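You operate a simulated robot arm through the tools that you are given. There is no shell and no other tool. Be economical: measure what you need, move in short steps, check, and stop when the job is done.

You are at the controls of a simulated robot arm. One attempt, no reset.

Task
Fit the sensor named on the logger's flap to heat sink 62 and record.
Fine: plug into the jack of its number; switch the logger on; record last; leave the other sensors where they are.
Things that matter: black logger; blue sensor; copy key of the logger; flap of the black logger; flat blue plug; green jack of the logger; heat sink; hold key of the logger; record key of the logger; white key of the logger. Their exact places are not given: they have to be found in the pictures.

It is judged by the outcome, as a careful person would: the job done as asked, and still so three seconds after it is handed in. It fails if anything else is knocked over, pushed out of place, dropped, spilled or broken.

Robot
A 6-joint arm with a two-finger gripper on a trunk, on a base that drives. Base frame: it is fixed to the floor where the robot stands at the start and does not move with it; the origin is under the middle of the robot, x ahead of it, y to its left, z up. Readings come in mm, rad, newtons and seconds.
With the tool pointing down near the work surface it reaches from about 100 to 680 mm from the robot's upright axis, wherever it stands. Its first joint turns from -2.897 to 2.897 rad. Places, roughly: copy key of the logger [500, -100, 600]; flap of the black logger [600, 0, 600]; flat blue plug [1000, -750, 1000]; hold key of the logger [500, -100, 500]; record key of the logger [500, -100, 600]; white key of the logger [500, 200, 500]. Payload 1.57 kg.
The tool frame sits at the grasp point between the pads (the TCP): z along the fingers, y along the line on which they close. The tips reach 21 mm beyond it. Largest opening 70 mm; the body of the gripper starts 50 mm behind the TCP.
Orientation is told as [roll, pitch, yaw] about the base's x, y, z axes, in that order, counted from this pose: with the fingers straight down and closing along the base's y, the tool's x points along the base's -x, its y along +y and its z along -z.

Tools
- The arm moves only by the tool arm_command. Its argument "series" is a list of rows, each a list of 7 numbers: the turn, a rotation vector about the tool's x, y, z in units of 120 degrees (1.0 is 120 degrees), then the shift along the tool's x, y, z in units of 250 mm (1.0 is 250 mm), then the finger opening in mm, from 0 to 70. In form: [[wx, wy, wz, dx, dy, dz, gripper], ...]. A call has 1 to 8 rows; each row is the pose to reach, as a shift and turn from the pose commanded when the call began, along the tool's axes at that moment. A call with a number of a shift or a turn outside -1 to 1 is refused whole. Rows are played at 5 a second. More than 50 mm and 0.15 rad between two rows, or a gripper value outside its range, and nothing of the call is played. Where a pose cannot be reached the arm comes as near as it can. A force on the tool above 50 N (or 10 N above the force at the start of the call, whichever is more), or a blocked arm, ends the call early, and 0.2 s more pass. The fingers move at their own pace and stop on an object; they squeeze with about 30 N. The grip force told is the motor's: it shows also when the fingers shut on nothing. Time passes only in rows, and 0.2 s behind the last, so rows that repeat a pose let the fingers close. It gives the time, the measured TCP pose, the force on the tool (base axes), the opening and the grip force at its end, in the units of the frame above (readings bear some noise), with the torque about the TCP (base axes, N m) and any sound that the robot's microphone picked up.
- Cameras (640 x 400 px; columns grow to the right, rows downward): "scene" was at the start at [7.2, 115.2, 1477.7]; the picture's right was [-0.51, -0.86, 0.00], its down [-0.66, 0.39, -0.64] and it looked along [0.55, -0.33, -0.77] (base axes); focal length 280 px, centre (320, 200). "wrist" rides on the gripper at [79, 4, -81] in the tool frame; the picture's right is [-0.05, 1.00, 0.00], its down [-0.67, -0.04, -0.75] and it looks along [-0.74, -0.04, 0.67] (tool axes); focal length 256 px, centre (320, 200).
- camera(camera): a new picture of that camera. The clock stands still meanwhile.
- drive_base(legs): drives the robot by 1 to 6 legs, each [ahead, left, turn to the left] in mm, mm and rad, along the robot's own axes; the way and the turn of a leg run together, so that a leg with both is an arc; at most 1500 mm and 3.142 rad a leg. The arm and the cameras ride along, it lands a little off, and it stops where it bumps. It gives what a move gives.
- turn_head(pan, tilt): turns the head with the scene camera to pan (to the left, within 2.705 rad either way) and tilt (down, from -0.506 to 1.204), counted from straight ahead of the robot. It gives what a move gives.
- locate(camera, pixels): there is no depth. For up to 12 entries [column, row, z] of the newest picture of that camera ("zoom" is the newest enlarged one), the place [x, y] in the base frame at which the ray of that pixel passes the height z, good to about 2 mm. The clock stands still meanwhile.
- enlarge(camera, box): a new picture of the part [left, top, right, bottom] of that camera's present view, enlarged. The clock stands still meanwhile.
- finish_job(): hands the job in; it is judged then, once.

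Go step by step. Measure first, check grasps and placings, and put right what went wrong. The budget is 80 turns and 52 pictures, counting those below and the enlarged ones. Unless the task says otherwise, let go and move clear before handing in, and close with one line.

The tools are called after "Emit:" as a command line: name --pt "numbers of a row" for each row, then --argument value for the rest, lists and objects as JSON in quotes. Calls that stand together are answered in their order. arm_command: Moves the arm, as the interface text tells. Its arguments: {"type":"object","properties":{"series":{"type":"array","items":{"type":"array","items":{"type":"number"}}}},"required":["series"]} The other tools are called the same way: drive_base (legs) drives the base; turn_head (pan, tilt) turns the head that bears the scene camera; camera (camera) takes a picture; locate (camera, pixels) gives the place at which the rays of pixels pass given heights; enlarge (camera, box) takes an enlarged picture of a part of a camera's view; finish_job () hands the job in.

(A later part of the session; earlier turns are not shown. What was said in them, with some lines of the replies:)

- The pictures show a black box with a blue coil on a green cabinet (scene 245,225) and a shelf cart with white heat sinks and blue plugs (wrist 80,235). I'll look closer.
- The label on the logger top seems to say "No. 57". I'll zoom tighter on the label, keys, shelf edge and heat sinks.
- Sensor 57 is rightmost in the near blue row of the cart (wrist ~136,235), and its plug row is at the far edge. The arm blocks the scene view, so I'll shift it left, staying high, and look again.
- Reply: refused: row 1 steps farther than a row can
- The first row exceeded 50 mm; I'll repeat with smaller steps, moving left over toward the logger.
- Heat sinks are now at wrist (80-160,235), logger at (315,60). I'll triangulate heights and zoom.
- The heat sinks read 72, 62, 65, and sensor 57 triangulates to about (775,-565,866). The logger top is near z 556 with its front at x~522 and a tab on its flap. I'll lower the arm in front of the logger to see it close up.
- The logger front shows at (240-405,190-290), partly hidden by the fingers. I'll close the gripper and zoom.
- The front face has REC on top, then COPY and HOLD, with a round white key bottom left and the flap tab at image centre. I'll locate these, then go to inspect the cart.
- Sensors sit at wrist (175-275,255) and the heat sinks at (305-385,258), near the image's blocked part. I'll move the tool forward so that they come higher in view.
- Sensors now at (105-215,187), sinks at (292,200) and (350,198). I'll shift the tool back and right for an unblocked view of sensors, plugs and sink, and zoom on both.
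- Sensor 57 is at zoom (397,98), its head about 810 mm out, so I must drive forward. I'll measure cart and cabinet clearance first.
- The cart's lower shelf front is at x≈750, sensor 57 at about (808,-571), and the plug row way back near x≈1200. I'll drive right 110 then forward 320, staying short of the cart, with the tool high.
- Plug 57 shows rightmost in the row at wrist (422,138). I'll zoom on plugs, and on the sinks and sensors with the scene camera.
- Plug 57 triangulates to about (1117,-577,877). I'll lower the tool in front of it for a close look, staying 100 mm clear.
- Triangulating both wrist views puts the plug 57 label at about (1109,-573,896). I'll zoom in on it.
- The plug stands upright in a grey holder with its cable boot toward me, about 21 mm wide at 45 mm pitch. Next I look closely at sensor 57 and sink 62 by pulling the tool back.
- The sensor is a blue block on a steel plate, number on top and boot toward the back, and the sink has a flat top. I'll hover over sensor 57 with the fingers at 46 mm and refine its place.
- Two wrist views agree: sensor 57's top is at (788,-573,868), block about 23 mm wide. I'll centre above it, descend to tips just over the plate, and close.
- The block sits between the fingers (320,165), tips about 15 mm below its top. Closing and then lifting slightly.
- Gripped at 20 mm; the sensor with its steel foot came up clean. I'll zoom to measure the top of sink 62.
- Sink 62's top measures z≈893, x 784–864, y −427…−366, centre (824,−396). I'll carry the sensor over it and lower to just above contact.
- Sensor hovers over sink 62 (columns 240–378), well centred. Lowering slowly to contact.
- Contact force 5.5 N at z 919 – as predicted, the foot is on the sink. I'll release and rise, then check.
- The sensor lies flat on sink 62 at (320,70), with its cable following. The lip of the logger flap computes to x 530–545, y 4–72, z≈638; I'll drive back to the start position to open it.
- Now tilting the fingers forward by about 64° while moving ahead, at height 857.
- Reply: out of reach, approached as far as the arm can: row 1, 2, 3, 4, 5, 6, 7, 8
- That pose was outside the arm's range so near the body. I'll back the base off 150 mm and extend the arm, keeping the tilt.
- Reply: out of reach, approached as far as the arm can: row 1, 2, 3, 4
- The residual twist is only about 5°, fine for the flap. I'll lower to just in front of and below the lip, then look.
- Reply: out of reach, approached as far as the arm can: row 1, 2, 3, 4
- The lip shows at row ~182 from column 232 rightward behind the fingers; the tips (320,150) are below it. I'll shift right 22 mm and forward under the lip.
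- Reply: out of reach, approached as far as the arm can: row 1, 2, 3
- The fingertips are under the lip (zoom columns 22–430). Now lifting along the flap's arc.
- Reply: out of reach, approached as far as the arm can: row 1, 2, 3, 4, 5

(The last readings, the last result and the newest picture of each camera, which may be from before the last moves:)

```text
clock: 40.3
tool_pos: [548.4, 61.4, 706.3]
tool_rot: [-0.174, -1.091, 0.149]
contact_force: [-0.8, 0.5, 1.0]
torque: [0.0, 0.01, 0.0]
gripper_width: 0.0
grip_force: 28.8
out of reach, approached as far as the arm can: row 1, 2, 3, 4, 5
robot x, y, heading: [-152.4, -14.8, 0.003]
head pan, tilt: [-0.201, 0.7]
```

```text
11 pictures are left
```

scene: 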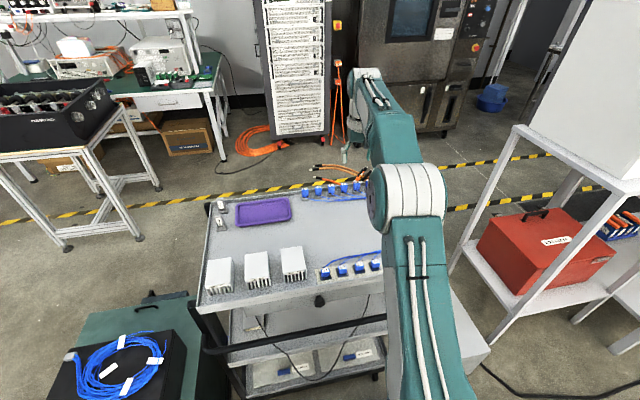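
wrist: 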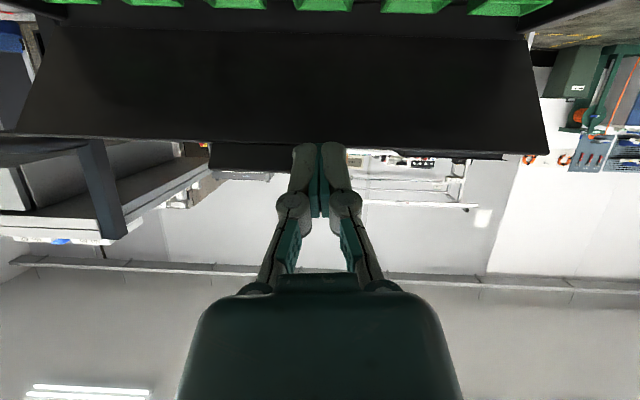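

The flap is up and green jacks show along the top of the image. I'll push it on past the vertical.

Emit:
arm_command --pt "0 0 0 -0.072 0 0.053 0" --pt "0 0 0 -0.121 0 0.105 0" --pt "0 0 0 -0.157 0 0.167 0" --pt "0 0 0 -0.179 0 0.246 0" --pt "0 0 0 -0.188 0 0.299 0"

```text
clock: 41.5
tool_pos: [635.8, 63.3, 719.6]
tool_rot: [-0.168, -1.108, 0.152]
contact_force: [-14.2, -0.6, 19.2]
torque: [0.0, 0.05, -0.02]
gripper_width: 5.9
grip_force: 28.4
robot x, y, heading: [-156.8, -14.9, 0.002]
head pan, tilt: [-0.201, 0.7]
```

Resistance about 24 N at the far end suggests the flap hit its stop. I'll withdraw and turn the tool back to vertical to look down into the logger.

Emit:
arm_command --pt "0 0 0 0.005 0 -0.19 0" --pt "0 0 0 0.01 0 -0.38 0" --pt "0 0 0 0.023 0 -0.57 0" --pt "0 0 0 -0.15 -0.05 -0.62 0"

Emit:
arm_command --pt "0 0.067 0 0 0 0 20" --pt "0 0.134 0 0 0 0 20" --pt "0 0.2 0 0 0 0 20" --pt "0 0.267 0 0 0 0 20" --pt "0 0.334 0 0 0 0 20" --pt "0 0.4 0 0 0 0 20" --pt "0 0.467 0 0 0 0 20" --pt "0 0.529 0 0 0 0 20"

```text
clock: 42.5
tool_pos: [514.5, 55.2, 813.3]
tool_rot: [-0.165, -1.094, 0.147]
contact_force: [-0.1, 0.2, -0.4]
torque: [0.04, 0.0, 0.03]
gripper_width: 0.0
grip_force: 28.0
robot x, y, heading: [-155.2, -14.5, -0.002]
head pan, tilt: [-0.201, 0.7]
```

```text
clock: 44.3
tool_pos: [517.7, 57.2, 816.0]
tool_rot: [-0.073, 0.011, 0.0]
contact_force: [0.8, -0.8, -0.9]
torque: [-0.01, 0.03, -0.01]
gripper_width: 20.1
grip_force: 0.1
out of reach, approached as far as the arm can: row 4
robot x, y, heading: [-155.4, -13.1, 0.001]
head pan, tilt: [-0.201, 0.7]
```

Back to vertical with a 4° roll left; I'll straighten it and take a picture of the jacks.

Emit:
arm_command --pt "-0.035 -0.005 0 0 0 0 20" --pt "-0.035 -0.005 0 0 0 0 20"

Emit:
enlarge --camera "wrist" --box '[140, 20, 460, 200]'

```text
clock: 44.9
tool_pos: [518.2, 56.5, 817.8]
tool_rot: [-0.003, -0.003, 0.002]
contact_force: [0.4, 0.2, -0.6]
torque: [0.01, 0.0, 0.01]
gripper_width: 20.1
grip_force: 0.2
robot x, y, heading: [-154.0, -17.7, -0.0]
head pan, tilt: [-0.201, 0.7]
```

```text
2.00 times, centred on (300, 110) of wrist
```

zoom: 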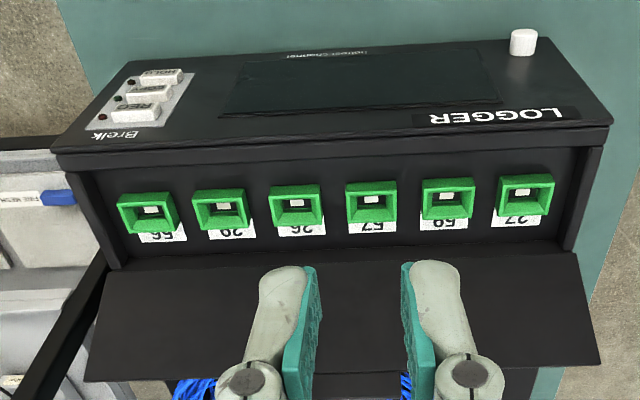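

The flap stays open past vertical. Jack 57 is the fourth one at zoom (371,200), ~44 mm pitch, opening up. I'll lower for a second view to fix its position.

Emit:
arm_command --pt "0 0 0 -0.13 0 0.1 20" --pt "0 0 0 -0.2 0.014 0.2 20" --pt "0 0 0 -0.24 0.014 0.26 20"

Emit:
enlarge --camera "wrist" --box '[130, 0, 450, 180]'

```text
clock: 45.7
tool_pos: [577.6, 60.4, 751.1]
tool_rot: [-0.002, -0.002, 0.003]
contact_force: [-0.2, -0.1, 0.8]
torque: [0.0, 0.02, 0.01]
gripper_width: 20.0
grip_force: 0.1
robot x, y, heading: [-154.1, -15.2, 0.001]
head pan, tilt: [-0.201, 0.7]
```

```text
2.00 times, centred on (290, 90) of wrist
```

zoom: 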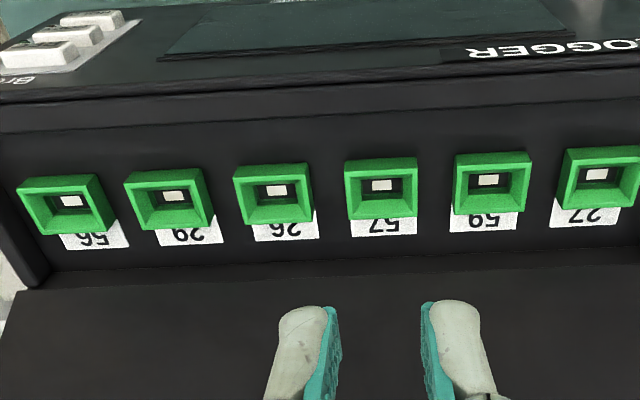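

Jack 57's rim triangulates to about (585,60,632), and tool-down reach of 730 mm works here. I'll raise the arm and drive back to the cart for the plug.

Emit:
arm_command --pt "0 0 0 0.03 0 -0.18 34" --pt "0 0 0 0.06 0 -0.36 34" --pt "0 0 0 0.09 0 -0.54 34" --pt "0 0 0 0.12 0 -0.72 34" --pt "0 0 0 0.15 0 -0.9 34"

Emit:
drive_base --legs '[[0, -590, 0], [540, 0, 0]]'

```text
clock: 46.9
tool_pos: [537.7, 61.1, 975.1]
tool_rot: [-0.002, -0.002, 0.002]
contact_force: [0.3, 0.2, -0.8]
torque: [0.02, 0.01, 0.0]
gripper_width: 34.2
grip_force: 0.1
robot x, y, heading: [-154.6, -16.2, 0.007]
head pan, tilt: [-0.201, 0.7]
```

```text
clock: 53.0
tool_pos: [1099.0, -530.1, 975.6]
tool_rot: [-0.002, -0.004, -0.009]
contact_force: [1.3, -0.1, 0.1]
torque: [0.01, 0.03, 0.01]
gripper_width: 34.2
grip_force: 0.1
robot x, y, heading: [402.0, -601.0, -0.005]
head pan, tilt: [-0.201, 0.7]
```

At the cart with TCP (1099,-530,976). I'll hover over plug 57 with the fingers at 34 mm and look.

Emit:
arm_command --pt "0 0 -0.004 0 -0.09 0 34" --pt "0 0 -0.004 0.0 -0.172 0.05 34" --pt "0 0 -0.004 0.0 -0.172 0.14 34"

Emit:
enlarge --camera "wrist" --box '[220, 80, 420, 205]'

```text
clock: 53.8
tool_pos: [1098.8, -575.1, 939.9]
tool_rot: [-0.001, -0.003, 0.0]
contact_force: [-0.2, 0.0, 0.4]
torque: [0.02, 0.01, 0.01]
gripper_width: 33.9
grip_force: 0.0
robot x, y, heading: [401.9, -598.3, -0.011]
head pan, tilt: [-0.201, 0.7]
```

```text
3.20 times, centred on (320, 142) of wrist
```

zoom: 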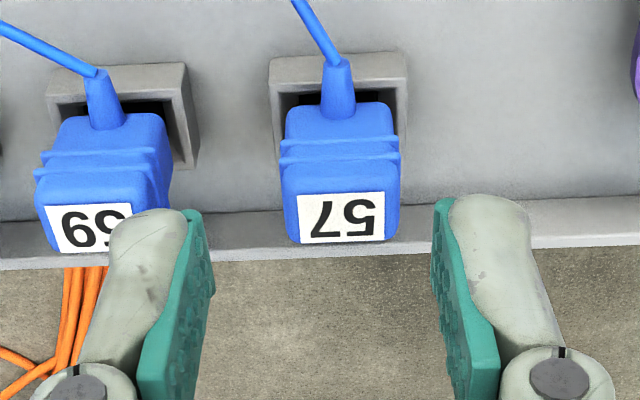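

Plug 57's top face is at about (1113,-572,893), body ≈21 mm wide and ≈15 mm deep. I'll centre, descend and grip it.

Emit:
arm_command --pt "0 0 0 -0.059 0.011 0 34" --pt "0 0 0 -0.059 0.011 0.1 34" --pt "0 0 0 -0.059 0.011 0.17 34" --pt "0 0 0 -0.059 0.011 0.207 34" --pt "0 0 0 -0.059 0.011 0.207 34"

Emit:
arm_command --pt "0 0 0 0 0 0 10" --pt "0 0 0 0 0 0 10" --pt "0 0 0 0 0 0 10"

Emit:
enlarge --camera "wrist" --box '[240, 110, 400, 210]'

```text
clock: 55.0
tool_pos: [1112.1, -571.6, 889.2]
tool_rot: [-0.001, -0.004, 0.001]
contact_force: [-0.1, 0.3, -0.7]
torque: [0.02, -0.04, 0.01]
gripper_width: 33.9
grip_force: 0.0
robot x, y, heading: [404.4, -597.9, -0.012]
head pan, tilt: [-0.201, 0.7]
```

```text
clock: 55.8
tool_pos: [1111.9, -572.3, 889.8]
tool_rot: [-0.001, -0.006, 0.002]
contact_force: [-0.6, -0.6, 5.4]
torque: [0.02, 0.02, -0.01]
gripper_width: 20.6
grip_force: 29.9
robot x, y, heading: [404.8, -598.1, -0.008]
head pan, tilt: [-0.201, 0.7]
```

```text
4.00 times, centred on (320, 160) of wrist
```

zoom: 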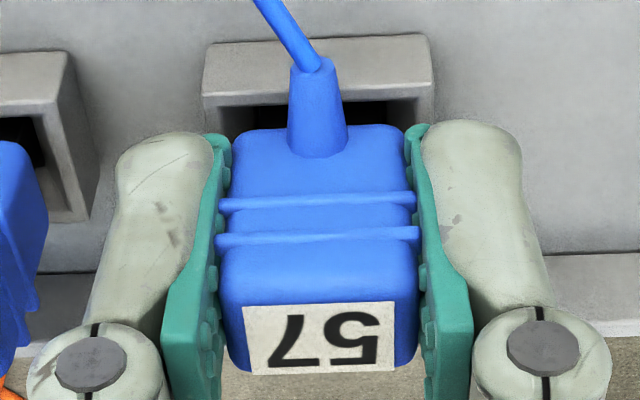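

The plug is gripped at 20.6 mm, boot toward me. I'll pull it gently straight up.

Emit:
arm_command --pt "0 0 0 0 0 -0.02 10" --pt "0 0 0 0 0 -0.05 10" --pt "0 0 0 0 0 -0.1 10" --pt "0 0 0 0 0 -0.18 10" --pt "0 0 0 0 0 -0.3 10"

Emit:
enlarge --camera "wrist" --box '[200, 60, 440, 210]'

```text
clock: 57.0
tool_pos: [1112.9, -572.3, 965.1]
tool_rot: [-0.001, -0.001, -0.001]
contact_force: [0.9, -0.4, 0.0]
torque: [-0.03, 0.01, -0.01]
gripper_width: 20.5
grip_force: 29.9
robot x, y, heading: [403.3, -602.0, -0.009]
head pan, tilt: [-0.201, 0.7]
```

```text
2.67 times, centred on (320, 135) of wrist
```

zoom: 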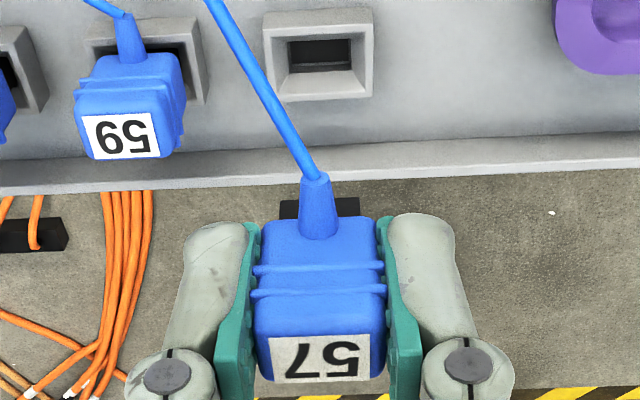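

The plug is out cleanly with its black tongue pointing down (zoom 320,205), and the empty holder frame sits at zoom (320,56), which I can use as the reference view for the jack. I'll raise and drive back to the logger.

Emit:
arm_command --pt "0 0 0 0.05 0 -0.1 10" --pt "0 0 0 0.1 0 -0.2 10"

Emit:
drive_base --legs '[[-550, 0, 0], [0, 600, 0.008]]'

```text
clock: 57.6
tool_pos: [1086.2, -572.6, 1013.5]
tool_rot: [-0.002, -0.003, -0.001]
contact_force: [-0.6, -0.4, -0.7]
torque: [-0.03, -0.02, 0.0]
gripper_width: 20.7
grip_force: 29.9
robot x, y, heading: [404.3, -600.6, -0.008]
head pan, tilt: [-0.201, 0.7]
```

```text
clock: 63.8
tool_pos: [534.3, 27.0, 1013.5]
tool_rot: [0.0, -0.003, 0.009]
contact_force: [0.0, 1.0, 0.4]
torque: [0.01, -0.01, 0.0]
gripper_width: 20.4
grip_force: 30.3
robot x, y, heading: [-144.8, -4.1, -0.006]
head pan, tilt: [-0.201, 0.7]
```

Still gripped (20.4 mm). I'll move over jack 57 and descend to about 30 mm above the reference height.

Emit:
arm_command --pt "0 0 0.004 -0.11 0.066 0.12 10" --pt "0 0 0.004 -0.212 0.132 0.24 10" --pt "0 0 0.004 -0.212 0.132 0.42 10" --pt "0 0 0.004 -0.212 0.132 0.6 10" --pt "0 0 0.004 -0.212 0.132 0.78 10" --pt "0 0 0.004 -0.212 0.132 0.96 10"

Emit:
arm_command --pt "0 0 0 0 0 0.08 10" --pt "0 0 0 0 0 0.08 10"

Emit:
enlarge --camera "wrist" --box '[200, 60, 440, 210]'

```text
clock: 65.2
tool_pos: [587.6, 65.3, 775.5]
tool_rot: [-0.001, -0.005, -0.002]
contact_force: [-0.5, -0.1, 0.2]
torque: [0.0, 0.03, 0.02]
gripper_width: 20.8
grip_force: 30.6
out of reach, approached as far as the arm can: row 2
robot x, y, heading: [-146.7, -0.9, -0.0]
head pan, tilt: [-0.201, 0.7]
```

```text
clock: 65.8
tool_pos: [588.7, 64.4, 755.3]
tool_rot: [0.001, -0.006, -0.001]
contact_force: [0.7, 0.2, 0.4]
torque: [-0.03, 0.02, -0.01]
gripper_width: 20.5
grip_force: 30.1
robot x, y, heading: [-147.3, -2.7, -0.004]
head pan, tilt: [-0.201, 0.7]
```

```text
2.67 times, centred on (320, 135) of wrist
```

zoom: 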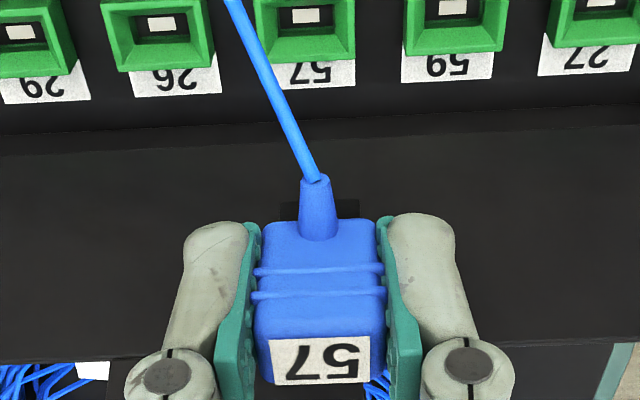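

Compared with the reference, the jack frame (zoom bottom edge 258–355, row 60) says move 4 mm right, 3 mm back, seat at TCP z≈660. I'll correct and descend to 722 to re-check.

Emit:
arm_command --pt "0 0.002 0 0.01 -0.016 0.05 10" --pt "0 0.002 0 0.01 -0.016 0.1 10" --pt "0 0.002 0 0.01 -0.016 0.133 10" --pt "0 0.002 0 0.01 -0.016 0.133 10"

Emit:
enlarge --camera "wrist" --box '[200, 60, 440, 210]'

```text
clock: 66.8
tool_pos: [585.1, 60.2, 720.7]
tool_rot: [-0.002, 0.0, -0.002]
contact_force: [0.2, -0.4, 0.1]
torque: [0.05, 0.01, -0.01]
gripper_width: 20.6
grip_force: 29.5
robot x, y, heading: [-145.7, -2.1, -0.003]
head pan, tilt: [-0.201, 0.7]
```

```text
2.67 times, centred on (320, 135) of wrist
```

zoom: 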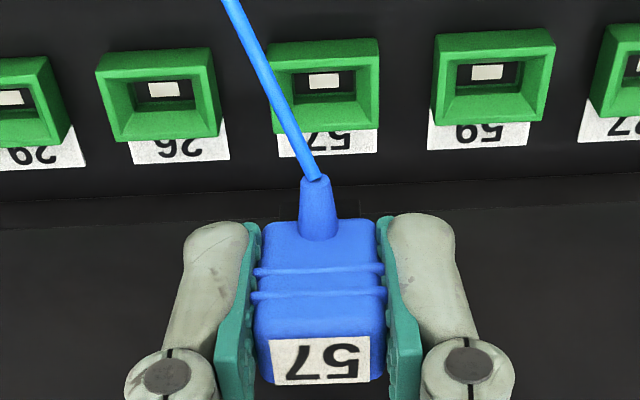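

At TCP z 721 the frame 57 has reference size but sits 28 zoom rows lower and 6 columns right, so I need about +4.5 mm x and +1.7 mm y. I'll correct, go lower, and check once more.

Emit:
arm_command --pt "0 0 0 -0.018 0.0065 0 10" --pt "0 0 0 -0.018 0.0065 0.05 10" --pt "0 0 0 -0.018 0.0065 0.092 10" --pt "0 0 0 -0.018 0.0065 0.092 10"

Emit:
enlarge --camera "wrist" --box '[240, 80, 400, 180]'

```text
clock: 67.8
tool_pos: [584.3, 59.4, 699.7]
tool_rot: [-0.002, 0.001, -0.002]
contact_force: [0.1, -0.5, 1.0]
torque: [-0.02, 0.02, 0.01]
gripper_width: 20.6
grip_force: 30.0
out of reach, approached as far as the arm can: row 2, 3, 4
robot x, y, heading: [-147.3, -4.0, -0.007]
head pan, tilt: [-0.201, 0.7]
```

```text
4.00 times, centred on (320, 130) of wrist
```

zoom: 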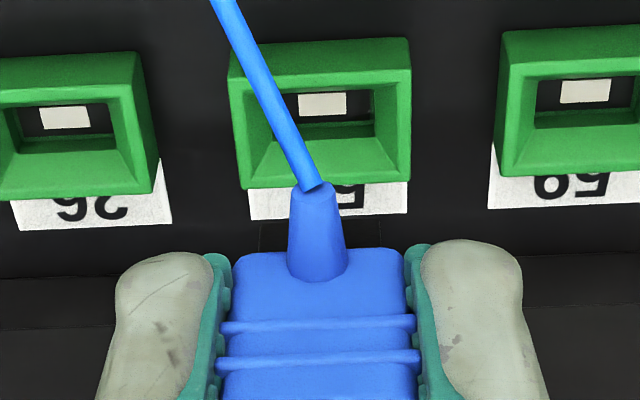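

The arm hit its reach limit (584 instead of 589), so I'll lift 40 mm and drive the base 70 mm forward. This view gives the seat at TCP ≈ (588.7, 60.2, 656).

Emit:
arm_command --pt "0 0 0 0.1 0 -0.1 10" --pt "0 0 0 0.28 0 -0.18 10"

Emit:
drive_base --legs '[[70, 0, 0]]'

```text
clock: 68.3
tool_pos: [517.1, 59.8, 743.6]
tool_rot: [-0.001, -0.004, -0.001]
contact_force: [-0.7, -0.2, -0.1]
torque: [-0.04, -0.01, 0.01]
gripper_width: 20.4
grip_force: 30.1
robot x, y, heading: [-144.7, -4.4, -0.006]
head pan, tilt: [-0.201, 0.7]
```

```text
clock: 69.4
tool_pos: [587.1, 59.8, 742.9]
tool_rot: [-0.003, 0.001, 0.001]
contact_force: [-0.4, 0.1, 0.0]
torque: [-0.03, 0.0, 0.0]
gripper_width: 20.5
grip_force: 30.3
robot x, y, heading: [-79.5, -2.9, 0.001]
head pan, tilt: [-0.201, 0.7]
```

Now at (587.1,59.8,743). Fine correction and descent to z≈700.

Emit:
arm_command --pt "0 0 0 -0.007 0.002 0.08 10" --pt "0 0 0 -0.007 0.002 0.172 10" --pt "0 0 0 -0.007 0.002 0.172 10"

Emit:
enlarge --camera "wrist" --box '[240, 80, 400, 180]'

```text
clock: 70.2
tool_pos: [585.8, 62.4, 700.3]
tool_rot: [-0.001, -0.003, -0.001]
contact_force: [0.0, 0.8, -0.4]
torque: [0.01, -0.03, -0.02]
gripper_width: 20.6
grip_force: 29.7
robot x, y, heading: [-78.2, -4.6, 0.002]
head pan, tilt: [-0.201, 0.7]
```

```text
4.00 times, centred on (320, 130) of wrist
```

zoom: 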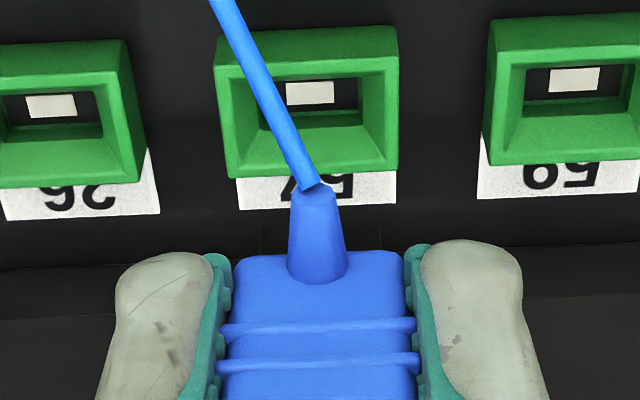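

The frame (227–399, row 175) asks for +2.3 mm x and −1.4 mm y. I apply this and descend in small steps, watching force.

Emit:
arm_command --pt "0 0 0 -0.009 -0.0055 0.0 10" --pt "0 0 0 -0.009 -0.0055 0.04 10" --pt "0 0 0 -0.009 -0.0055 0.07 10" --pt "0 0 0 -0.009 -0.0055 0.07 10"

```text
clock: 71.2
tool_pos: [589.2, 58.8, 682.3]
tool_rot: [-0.001, -0.001, -0.002]
contact_force: [0.0, 0.0, -1.5]
torque: [-0.01, 0.0, 0.0]
gripper_width: 20.5
grip_force: 30.1
robot x, y, heading: [-75.0, -4.2, -0.005]
head pan, tilt: [-0.201, 0.7]
```

No contact yet at z 682. Continuing down in small steps.

Emit:
arm_command --pt "0 0 0 0 0 0.016 10" --pt "0 0 0 0 0 0.032 10" --pt "0 0 0 0 0 0.048 10" --pt "0 0 0 0 0 0.06 10" --pt "0 0 0 0 0 0.06 10"

```text
clock: 72.4
tool_pos: [589.3, 57.9, 667.3]
tool_rot: [-0.001, -0.002, -0.002]
contact_force: [0.9, 1.3, -0.7]
torque: [0.01, 0.03, -0.01]
gripper_width: 20.6
grip_force: 30.0
robot x, y, heading: [-77.7, -2.9, -0.002]
head pan, tilt: [-0.201, 0.7]
```

Still free at z 667 (tongue should be inside the frame). Pressing on toward the seat near 656.

Emit:
arm_command --pt "0 0 0 0 0 0.012 10" --pt "0 0 0 0 0 0.024 10" --pt "0 0 0 0 0 0.036 10" --pt "0 0 0 0 0 0.044 10" --pt "0 0 0 0 0 0.044 10"

```text
clock: 73.6
tool_pos: [589.4, 58.4, 657.3]
tool_rot: [-0.002, -0.001, -0.001]
contact_force: [0.7, 1.1, 0.6]
torque: [0.02, -0.04, -0.01]
gripper_width: 20.6
grip_force: 30.2
robot x, y, heading: [-75.5, -6.7, -0.003]
head pan, tilt: [-0.201, 0.7]
```

No resistance yet; going on by 3 mm steps until force rises.

Emit:
arm_command --pt "0 0 0 0 0 0.01 10" --pt "0 0 0 0 0 0.02 10" --pt "0 0 0 0 0 0.03 10" --pt "0 0 0 0 0 0.04 10" --pt "0 0 0 0 0 0.04 10"

```text
clock: 74.8
tool_pos: [591.4, 59.0, 649.5]
tool_rot: [-0.001, -0.007, -0.001]
contact_force: [1.1, 3.6, 24.5]
torque: [0.05, -0.13, 0.01]
gripper_width: 20.8
grip_force: 29.8
robot x, y, heading: [-74.2, -2.7, -0.001]
head pan, tilt: [-0.201, 0.7]
```

Firm contact at z≈650 (24 N). I'll press a few mm more to make sure it is home, watching for a click.

Emit:
arm_command --pt "0 0 0 0 0 0.006 10" --pt "0 0 0 0 0 0.012 10" --pt "0 0 0 0 0 0.018 10" --pt "0 0 0 0 0 0.018 10"

```text
clock: 75.8
tool_pos: [589.8, 58.6, 648.1]
tool_rot: [-0.002, -0.01, 0.0]
contact_force: [-6.1, 0.8, 49.0]
torque: [-0.06, 0.78, -0.04]
gripper_width: 20.6
grip_force: 29.5
robot x, y, heading: [-76.5, -2.7, -0.001]
head pan, tilt: [-0.201, 0.7]
```

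Force climbed to 49 N with hardly any movement, so it is either seated or on an edge. I'll compare with the seated view in the holder.

Emit:
enlarge --camera "wrist" --box '[240, 110, 400, 210]'

```text
4.00 times, centred on (320, 160) of wrist
```

zoom: 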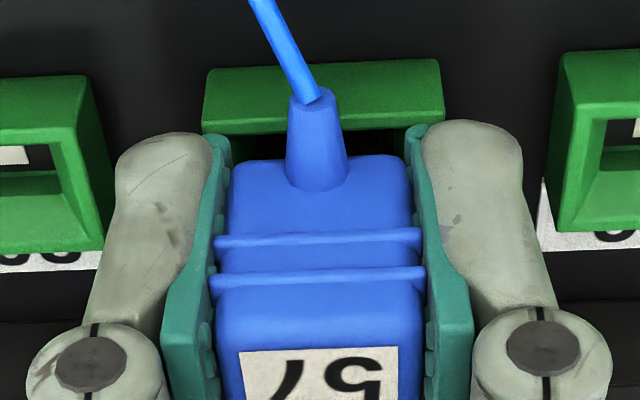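

The plug's position relative to the frame matches the seated view in the holder (it only slid ~6 mm up in the grip when I over-pressed), so it is home. I'll relieve the load, open, and rise.

Emit:
arm_command --pt "0 0 0 0 0 -0.012 10" --pt "0 0 0 0 0 -0.012 32" --pt "0 0 0 0 0 -0.012 32" --pt "0 0 0 0 0 -0.04 32" --pt "0 0 0 0 0 -0.14 32" --pt "0 0 0 0 0 -0.3 32" --pt "0 0 0 0.05 0 -0.45 32" --pt "0 0 0 0.2 0 -0.55 32"

```text
clock: 77.6
tool_pos: [538.3, 57.6, 780.5]
tool_rot: [-0.001, 0.001, 0.0]
contact_force: [0.0, 0.7, -0.3]
torque: [-0.03, 0.0, 0.0]
gripper_width: 32.0
grip_force: 0.1
robot x, y, heading: [-76.5, -1.2, 0.001]
head pan, tilt: [-0.201, 0.7]
```

Released. The white key triangulates to (538,158,526) and REC to (544,-70,595). With fingers closed pointing down, I'll go in front of the white key.

Emit:
arm_command --pt "0 0 0 0.08 0.134 0 0" --pt "0 0 0 0.16 0.268 0 0" --pt "0 0 0 0.232 0.402 0.03 0" --pt "0 0 0 0.232 0.402 0.22 0" --pt "0 0 0 0.232 0.402 0.41 0" --pt "0 0 0 0.232 0.402 0.6 0" --pt "0 0 0 0.232 0.402 0.79 0" --pt "0 0 0 0.232 0.402 0.966 0"

```text
clock: 79.4
tool_pos: [480.2, 158.3, 538.6]
tool_rot: [-0.001, -0.003, 0.0]
contact_force: [0.1, -0.6, 0.4]
torque: [0.05, 0.02, -0.01]
gripper_width: 0.0
grip_force: 29.0
robot x, y, heading: [-75.2, -3.8, 0.003]
head pan, tilt: [-0.201, 0.7]
```

In position in front of the key. Advancing until contact.

Emit:
arm_command --pt "0 0 0 -0.1 0 0 0" --pt "0 0 0 -0.14 0 0 0" --pt "0 0 0 -0.156 0 0 0" --pt "0 0 0 -0.168 0 0 0" --pt "0 0 0 -0.18 0 0 0"

```text
clock: 80.6
tool_pos: [527.6, 157.8, 538.2]
tool_rot: [-0.002, -0.003, 0.001]
contact_force: [-25.4, 9.0, 8.0]
torque: [-0.7, -1.99, -0.04]
gripper_width: 0.2
grip_force: 28.7
robot x, y, heading: [-76.4, -2.9, -0.004]
head pan, tilt: [-0.201, 0.7]
```

The torque tells the contact is ~78 mm above the TCP: the gripper body touched the logger's upper edge, not the key. I'll back off and tilt the fingers forward ~35° so the tip leads.

Emit:
arm_command --pt "0 0 0 0.08 0 0 0" --pt "0 0 0 0.22 0 0 0" --pt "0 -0.06 0 0.26 0 0 0" --pt "0 -0.12 0 0.26 0 0 0" --pt "0 -0.18 0 0.26 0 0 0" --pt "0 -0.24 0 0.26 0 0 0" --pt "0 -0.292 0 0.26 0 0 0"

```text
clock: 82.2
tool_pos: [465.1, 146.6, 538.7]
tool_rot: [-0.023, -0.598, -0.137]
contact_force: [1.1, 4.9, 1.2]
torque: [-0.24, 0.04, -0.18]
gripper_width: 0.0
grip_force: 28.4
out of reach, approached as far as the arm can: row 5, 6, 7
robot x, y, heading: [-75.1, -2.9, -0.0]
head pan, tilt: [-0.201, 0.7]
```

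Tilted 34° with a slight yaw, but a 5 N side force is reading. I'll move up 20 mm and see if it vanishes.

Emit:
arm_command --pt "0 0 0 -0.022 0 -0.033 0" --pt "0 0 0 -0.045 0 -0.066 0" --pt "0 0 0 -0.045 0 -0.066 0"

```text
clock: 83.0
tool_pos: [469.2, 164.1, 559.4]
tool_rot: [-0.011, -0.609, 0.004]
contact_force: [-0.5, -0.1, 0.2]
torque: [-0.03, 0.04, -0.01]
gripper_width: 0.0
grip_force: 28.5
robot x, y, heading: [-75.8, -2.5, 0.004]
head pan, tilt: [-0.201, 0.7]
```

The side force is gone and the pose is clean here. I'll advance with a slight descent so the tip faces the key centre.

Emit:
arm_command --pt "0 0 0 -0.034 -0.012 0.06 0" --pt "0 0 0 -0.068 -0.024 0.12 0" --pt "0 0 0 -0.068 -0.024 0.12 0"

```text
clock: 83.8
tool_pos: [499.2, 157.8, 546.0]
tool_rot: [-0.001, -0.613, 0.003]
contact_force: [1.3, -0.2, 1.3]
torque: [-0.01, 0.02, -0.03]
gripper_width: 0.1
grip_force: 29.2
robot x, y, heading: [-77.0, -4.5, -0.002]
head pan, tilt: [-0.201, 0.7]
```

Tip now at about (515,158,529). Pushing straight forward in small steps.

Emit:
arm_command --pt "0 0 0 -0.0262 0 0.0184 0" --pt "0 0 0 -0.0393 0 0.0276 0" --pt "0 0 0 -0.0524 0 0.0368 0" --pt "0 0 0 -0.0622 0 0.0437 0"

```text
clock: 84.8
tool_pos: [517.0, 156.8, 543.8]
tool_rot: [-0.005, -0.613, 0.002]
contact_force: [0.3, 0.6, 0.0]
torque: [0.04, -0.01, 0.01]
gripper_width: 0.1
grip_force: 28.6
robot x, y, heading: [-76.6, -8.8, 0.002]
head pan, tilt: [-0.201, 0.7]
```

No contact yet with the tip near x 535; continuing in 2–3 mm steps.

Emit:
arm_command --pt "0 0 0 -0.0098 0 0.0069 0" --pt "0 0 0 -0.0196 0 0.0138 0" --pt "0 0 0 -0.0294 0 0.0207 0" --pt "0 0 0 -0.0393 0 0.0276 0"

```text
clock: 85.8
tool_pos: [530.7, 157.1, 544.8]
tool_rot: [-0.003, -0.613, 0.003]
contact_force: [0.1, -0.3, 0.2]
torque: [0.01, 0.01, -0.01]
gripper_width: 0.1
grip_force: 28.6
robot x, y, heading: [-74.6, -3.3, -0.002]
head pan, tilt: [-0.201, 0.7]
```

Still free; going on another 12 mm with the force guard.

Emit:
arm_command --pt "0 0 0 -0.0098 0 0.0069 0" --pt "0 0 0 -0.0196 0 0.0138 0" --pt "0 0 0 -0.0294 0 0.0207 0" --pt "0 0 0 -0.0393 0 0.0276 0"

```text
clock: 86.8
tool_pos: [541.1, 158.6, 545.0]
tool_rot: [-0.003, -0.614, 0.001]
contact_force: [-1.1, 0.1, -0.3]
torque: [0.01, 0.02, 0.0]
gripper_width: 0.3
grip_force: 28.9
robot x, y, heading: [-75.2, -6.0, -0.006]
head pan, tilt: [-0.201, 0.7]
```

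Three views put the key at (544,158,526), so contact should be imminent (reading −1.1 N). Pushing on another 8 mm gently.

Emit:
arm_command --pt "0 0 0 -0.0065 0 0.0046 0" --pt "0 0 0 -0.0131 0 0.0092 0" --pt "0 0 0 -0.0196 0 0.0138 0" --pt "0 0 0 -0.0262 0 0.0184 0"

```text
clock: 87.8
tool_pos: [549.9, 158.0, 543.8]
tool_rot: [-0.003, -0.612, 0.001]
contact_force: [-7.4, -0.2, 4.4]
torque: [0.01, 0.02, 0.05]
gripper_width: 0.0
grip_force: 28.3
robot x, y, heading: [-77.6, -1.8, -0.008]
head pan, tilt: [-0.201, 0.7]
heard: click
```

A click was heard with 7 N at the tip: the key is pressed. I'll back off and rise well above the cable before crossing to the REC side.

Emit:
arm_command --pt "0 0 0 0.08 0 -0.056 0" --pt "0 0 0 0.196 0 -0.138 0" --pt "0 0 0 0.084 0 -0.298 0" --pt "0 0 0 -0.028 0 -0.458 0" --pt "0 0 0 -0.14 0 -0.618 0" --pt "0 0 0 -0.252 0 -0.778 0" --pt "0 0 0 -0.364 0 -0.938 0"

Emit:
arm_command --pt "0 0 0 0 -0.19 0 0" --pt "0 0 0 0 -0.38 0 0" --pt "0 0 0 0 -0.57 0 0" --pt "0 0 0 0 -0.76 0 0" --pt "0 0 0 0 -0.93 0 0"

```text
clock: 89.4
tool_pos: [490.1, 156.6, 789.1]
tool_rot: [-0.005, -0.612, 0.002]
contact_force: [0.8, -0.5, -0.2]
torque: [0.05, -0.01, 0.03]
gripper_width: 0.3
grip_force: 28.5
robot x, y, heading: [-79.7, 0.1, 0.004]
head pan, tilt: [-0.201, 0.7]
```

```text
clock: 90.6
tool_pos: [477.1, 8.2, 781.1]
tool_rot: [-0.053, -0.554, -0.032]
contact_force: [0.3, -0.3, 0.6]
torque: [-0.01, 0.02, -0.02]
gripper_width: 0.0
grip_force: 28.8
out of reach, approached as far as the arm can: row 3, 4, 5
robot x, y, heading: [-75.9, -2.6, 0.0]
head pan, tilt: [-0.201, 0.7]
```

The arm hits a joint limit near its midline in this tilt. I'll return to the left side of its range and drive the base right instead.

Emit:
arm_command --pt "0 0 0 0 0.19 0 0" --pt "0.008 -0.01 0 0 0.38 0 0" --pt "0.016 -0.025 0 0 0.59 0 0"

Emit:
drive_base --legs '[[0, -228, 0]]'

```text
refused: row 3 steps farther than a row can; nothing moved
```

```text
clock: 92.3
tool_pos: [476.4, -209.5, 781.4]
tool_rot: [-0.058, -0.555, -0.026]
contact_force: [0.4, 1.1, -0.1]
torque: [-0.05, 0.0, -0.04]
gripper_width: 0.0
grip_force: 28.7
robot x, y, heading: [-75.7, -229.7, -0.002]
head pan, tilt: [-0.201, 0.7]
```

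The drive happened, the arm move was refused for step size. TCP is at y −209; I'll now shift left 139 mm in smaller steps.

Emit:
arm_command --pt "0 0 0 0 0.14 0 0" --pt "0 0 0 0 0.28 0 0" --pt "0 0 0 0 0.42 0 0" --pt "0 0 0 0 0.556 0 0"

```text
clock: 93.3
tool_pos: [485.0, -77.6, 775.4]
tool_rot: [-0.05, -0.555, -0.031]
contact_force: [0.1, 0.6, -0.7]
torque: [0.03, 0.03, -0.01]
gripper_width: 0.0
grip_force: 28.6
robot x, y, heading: [-77.4, -229.0, -0.001]
head pan, tilt: [-0.201, 0.7]
```

Straightening the small roll and lowering to z≈680 in front of the REC side.

Emit:
arm_command --pt "-0.014 -0.012 0 0.1 0.01 0.1 0" --pt "-0.028 -0.024 0 0.2 0.03 0.2 0" --pt "-0.028 -0.024 0 0.285 0.03 0.27 0"

```text
clock: 94.1
tool_pos: [461.9, -70.7, 678.5]
tool_rot: [0.008, -0.608, -0.028]
contact_force: [0.4, 0.1, -0.2]
torque: [0.01, -0.02, -0.02]
gripper_width: 0.0
grip_force: 28.7
robot x, y, heading: [-72.4, -224.4, 0.003]
head pan, tilt: [-0.201, 0.7]
```

Clean pose at (462,-71,678). I'll use the last picture here to check the display, the cable and the REC key.

Emit:
camera --camera "wrist"

```text
0 pictures are left
```

wrist: 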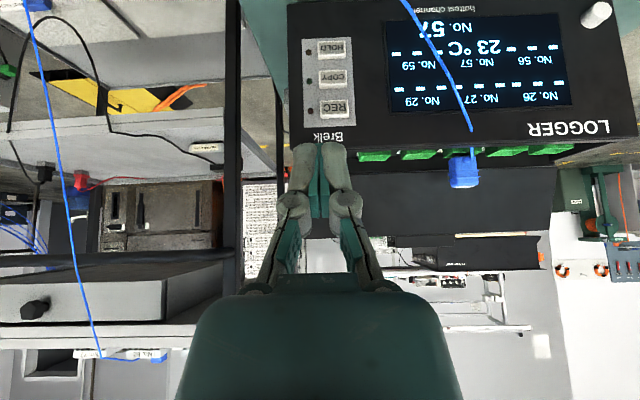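

The logger is on and shows No. 57 at 23 °C, so the plug works. The cable hangs at columns 400–470, clear of REC at (330,108). I'll locate REC.

Emit:
locate --camera "wrist" --pixels '[[330, 108, 590], [330, 108, 595], [330, 108, 600], [330, 79, 570], [330, 79, 575], [598, 14, 526]]'

```text
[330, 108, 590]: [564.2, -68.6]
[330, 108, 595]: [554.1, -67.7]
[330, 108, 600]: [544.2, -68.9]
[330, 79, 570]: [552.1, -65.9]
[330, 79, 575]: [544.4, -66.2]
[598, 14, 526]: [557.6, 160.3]
```

REC is at about (553,-68,595.5). Moving to just before it at TCP z≈614.

Emit:
arm_command --pt "0 0 0 0.011 0.007 0.15 0" --pt "0 0 0 0.0225 0.015 0.299 0" --pt "0 0 0 0.0225 0.015 0.299 0"

```text
clock: 94.9
tool_pos: [497.6, -67.7, 614.9]
tool_rot: [0.007, -0.605, -0.029]
contact_force: [-0.7, 1.0, 0.0]
torque: [-0.02, -0.02, 0.01]
gripper_width: 0.0
grip_force: 28.4
robot x, y, heading: [-77.7, -226.0, -0.004]
head pan, tilt: [-0.201, 0.7]
```

Advancing toward the key.

Emit:
arm_command --pt "0 0 0 -0.0657 0.002 0.0457 0" --pt "0 0 0 -0.1117 0.004 0.0777 0" --pt "0 0 0 -0.1248 0.004 0.0868 0" --pt "0 0 0 -0.138 0.004 0.0959 0"

```text
clock: 95.9
tool_pos: [538.1, -67.2, 615.0]
tool_rot: [0.006, -0.602, -0.028]
contact_force: [-10.2, -0.9, 2.8]
torque: [-0.02, 0.11, -0.02]
gripper_width: 6.0
grip_force: 28.6
robot x, y, heading: [-79.0, -225.0, -0.006]
head pan, tilt: [-0.201, 0.7]
heard: click
```

A click at 10 N with the tip at z≈598: REC pressed once. I'll back straight off, rise and move clear.

Emit:
arm_command --pt "0 0 0 0.08 0 -0.056 0" --pt "0 0 0 0.2 0 -0.14 0" --pt "0 0 0 0.26 0 -0.2 0" --pt "0 0 0 0.15 0 -0.36 0" --pt "0 0 0 0.04 0 -0.52 0" --pt "0 0 0 -0.06 0 -0.66 0"

```text
clock: 97.3
tool_pos: [456.6, -65.7, 762.6]
tool_rot: [0.008, -0.602, -0.03]
contact_force: [-0.2, 0.4, 0.7]
torque: [0.03, -0.02, -0.02]
gripper_width: 0.0
grip_force: 28.5
robot x, y, heading: [-78.2, -227.5, 0.001]
head pan, tilt: [-0.201, 0.7]
```

The arm is clear at (457,-66,763) with no contact force, and REC was the last key pressed. Handing in.

Emit:
finish_job

```text
The job is handed in.
```

Sensor 57 is on heat sink 62 and its plug is in jack 57. The logger is on and read No. 57 at 23 °C, and I pressed REC last. I heard it click, but had no pictures left to confirm it is recording.
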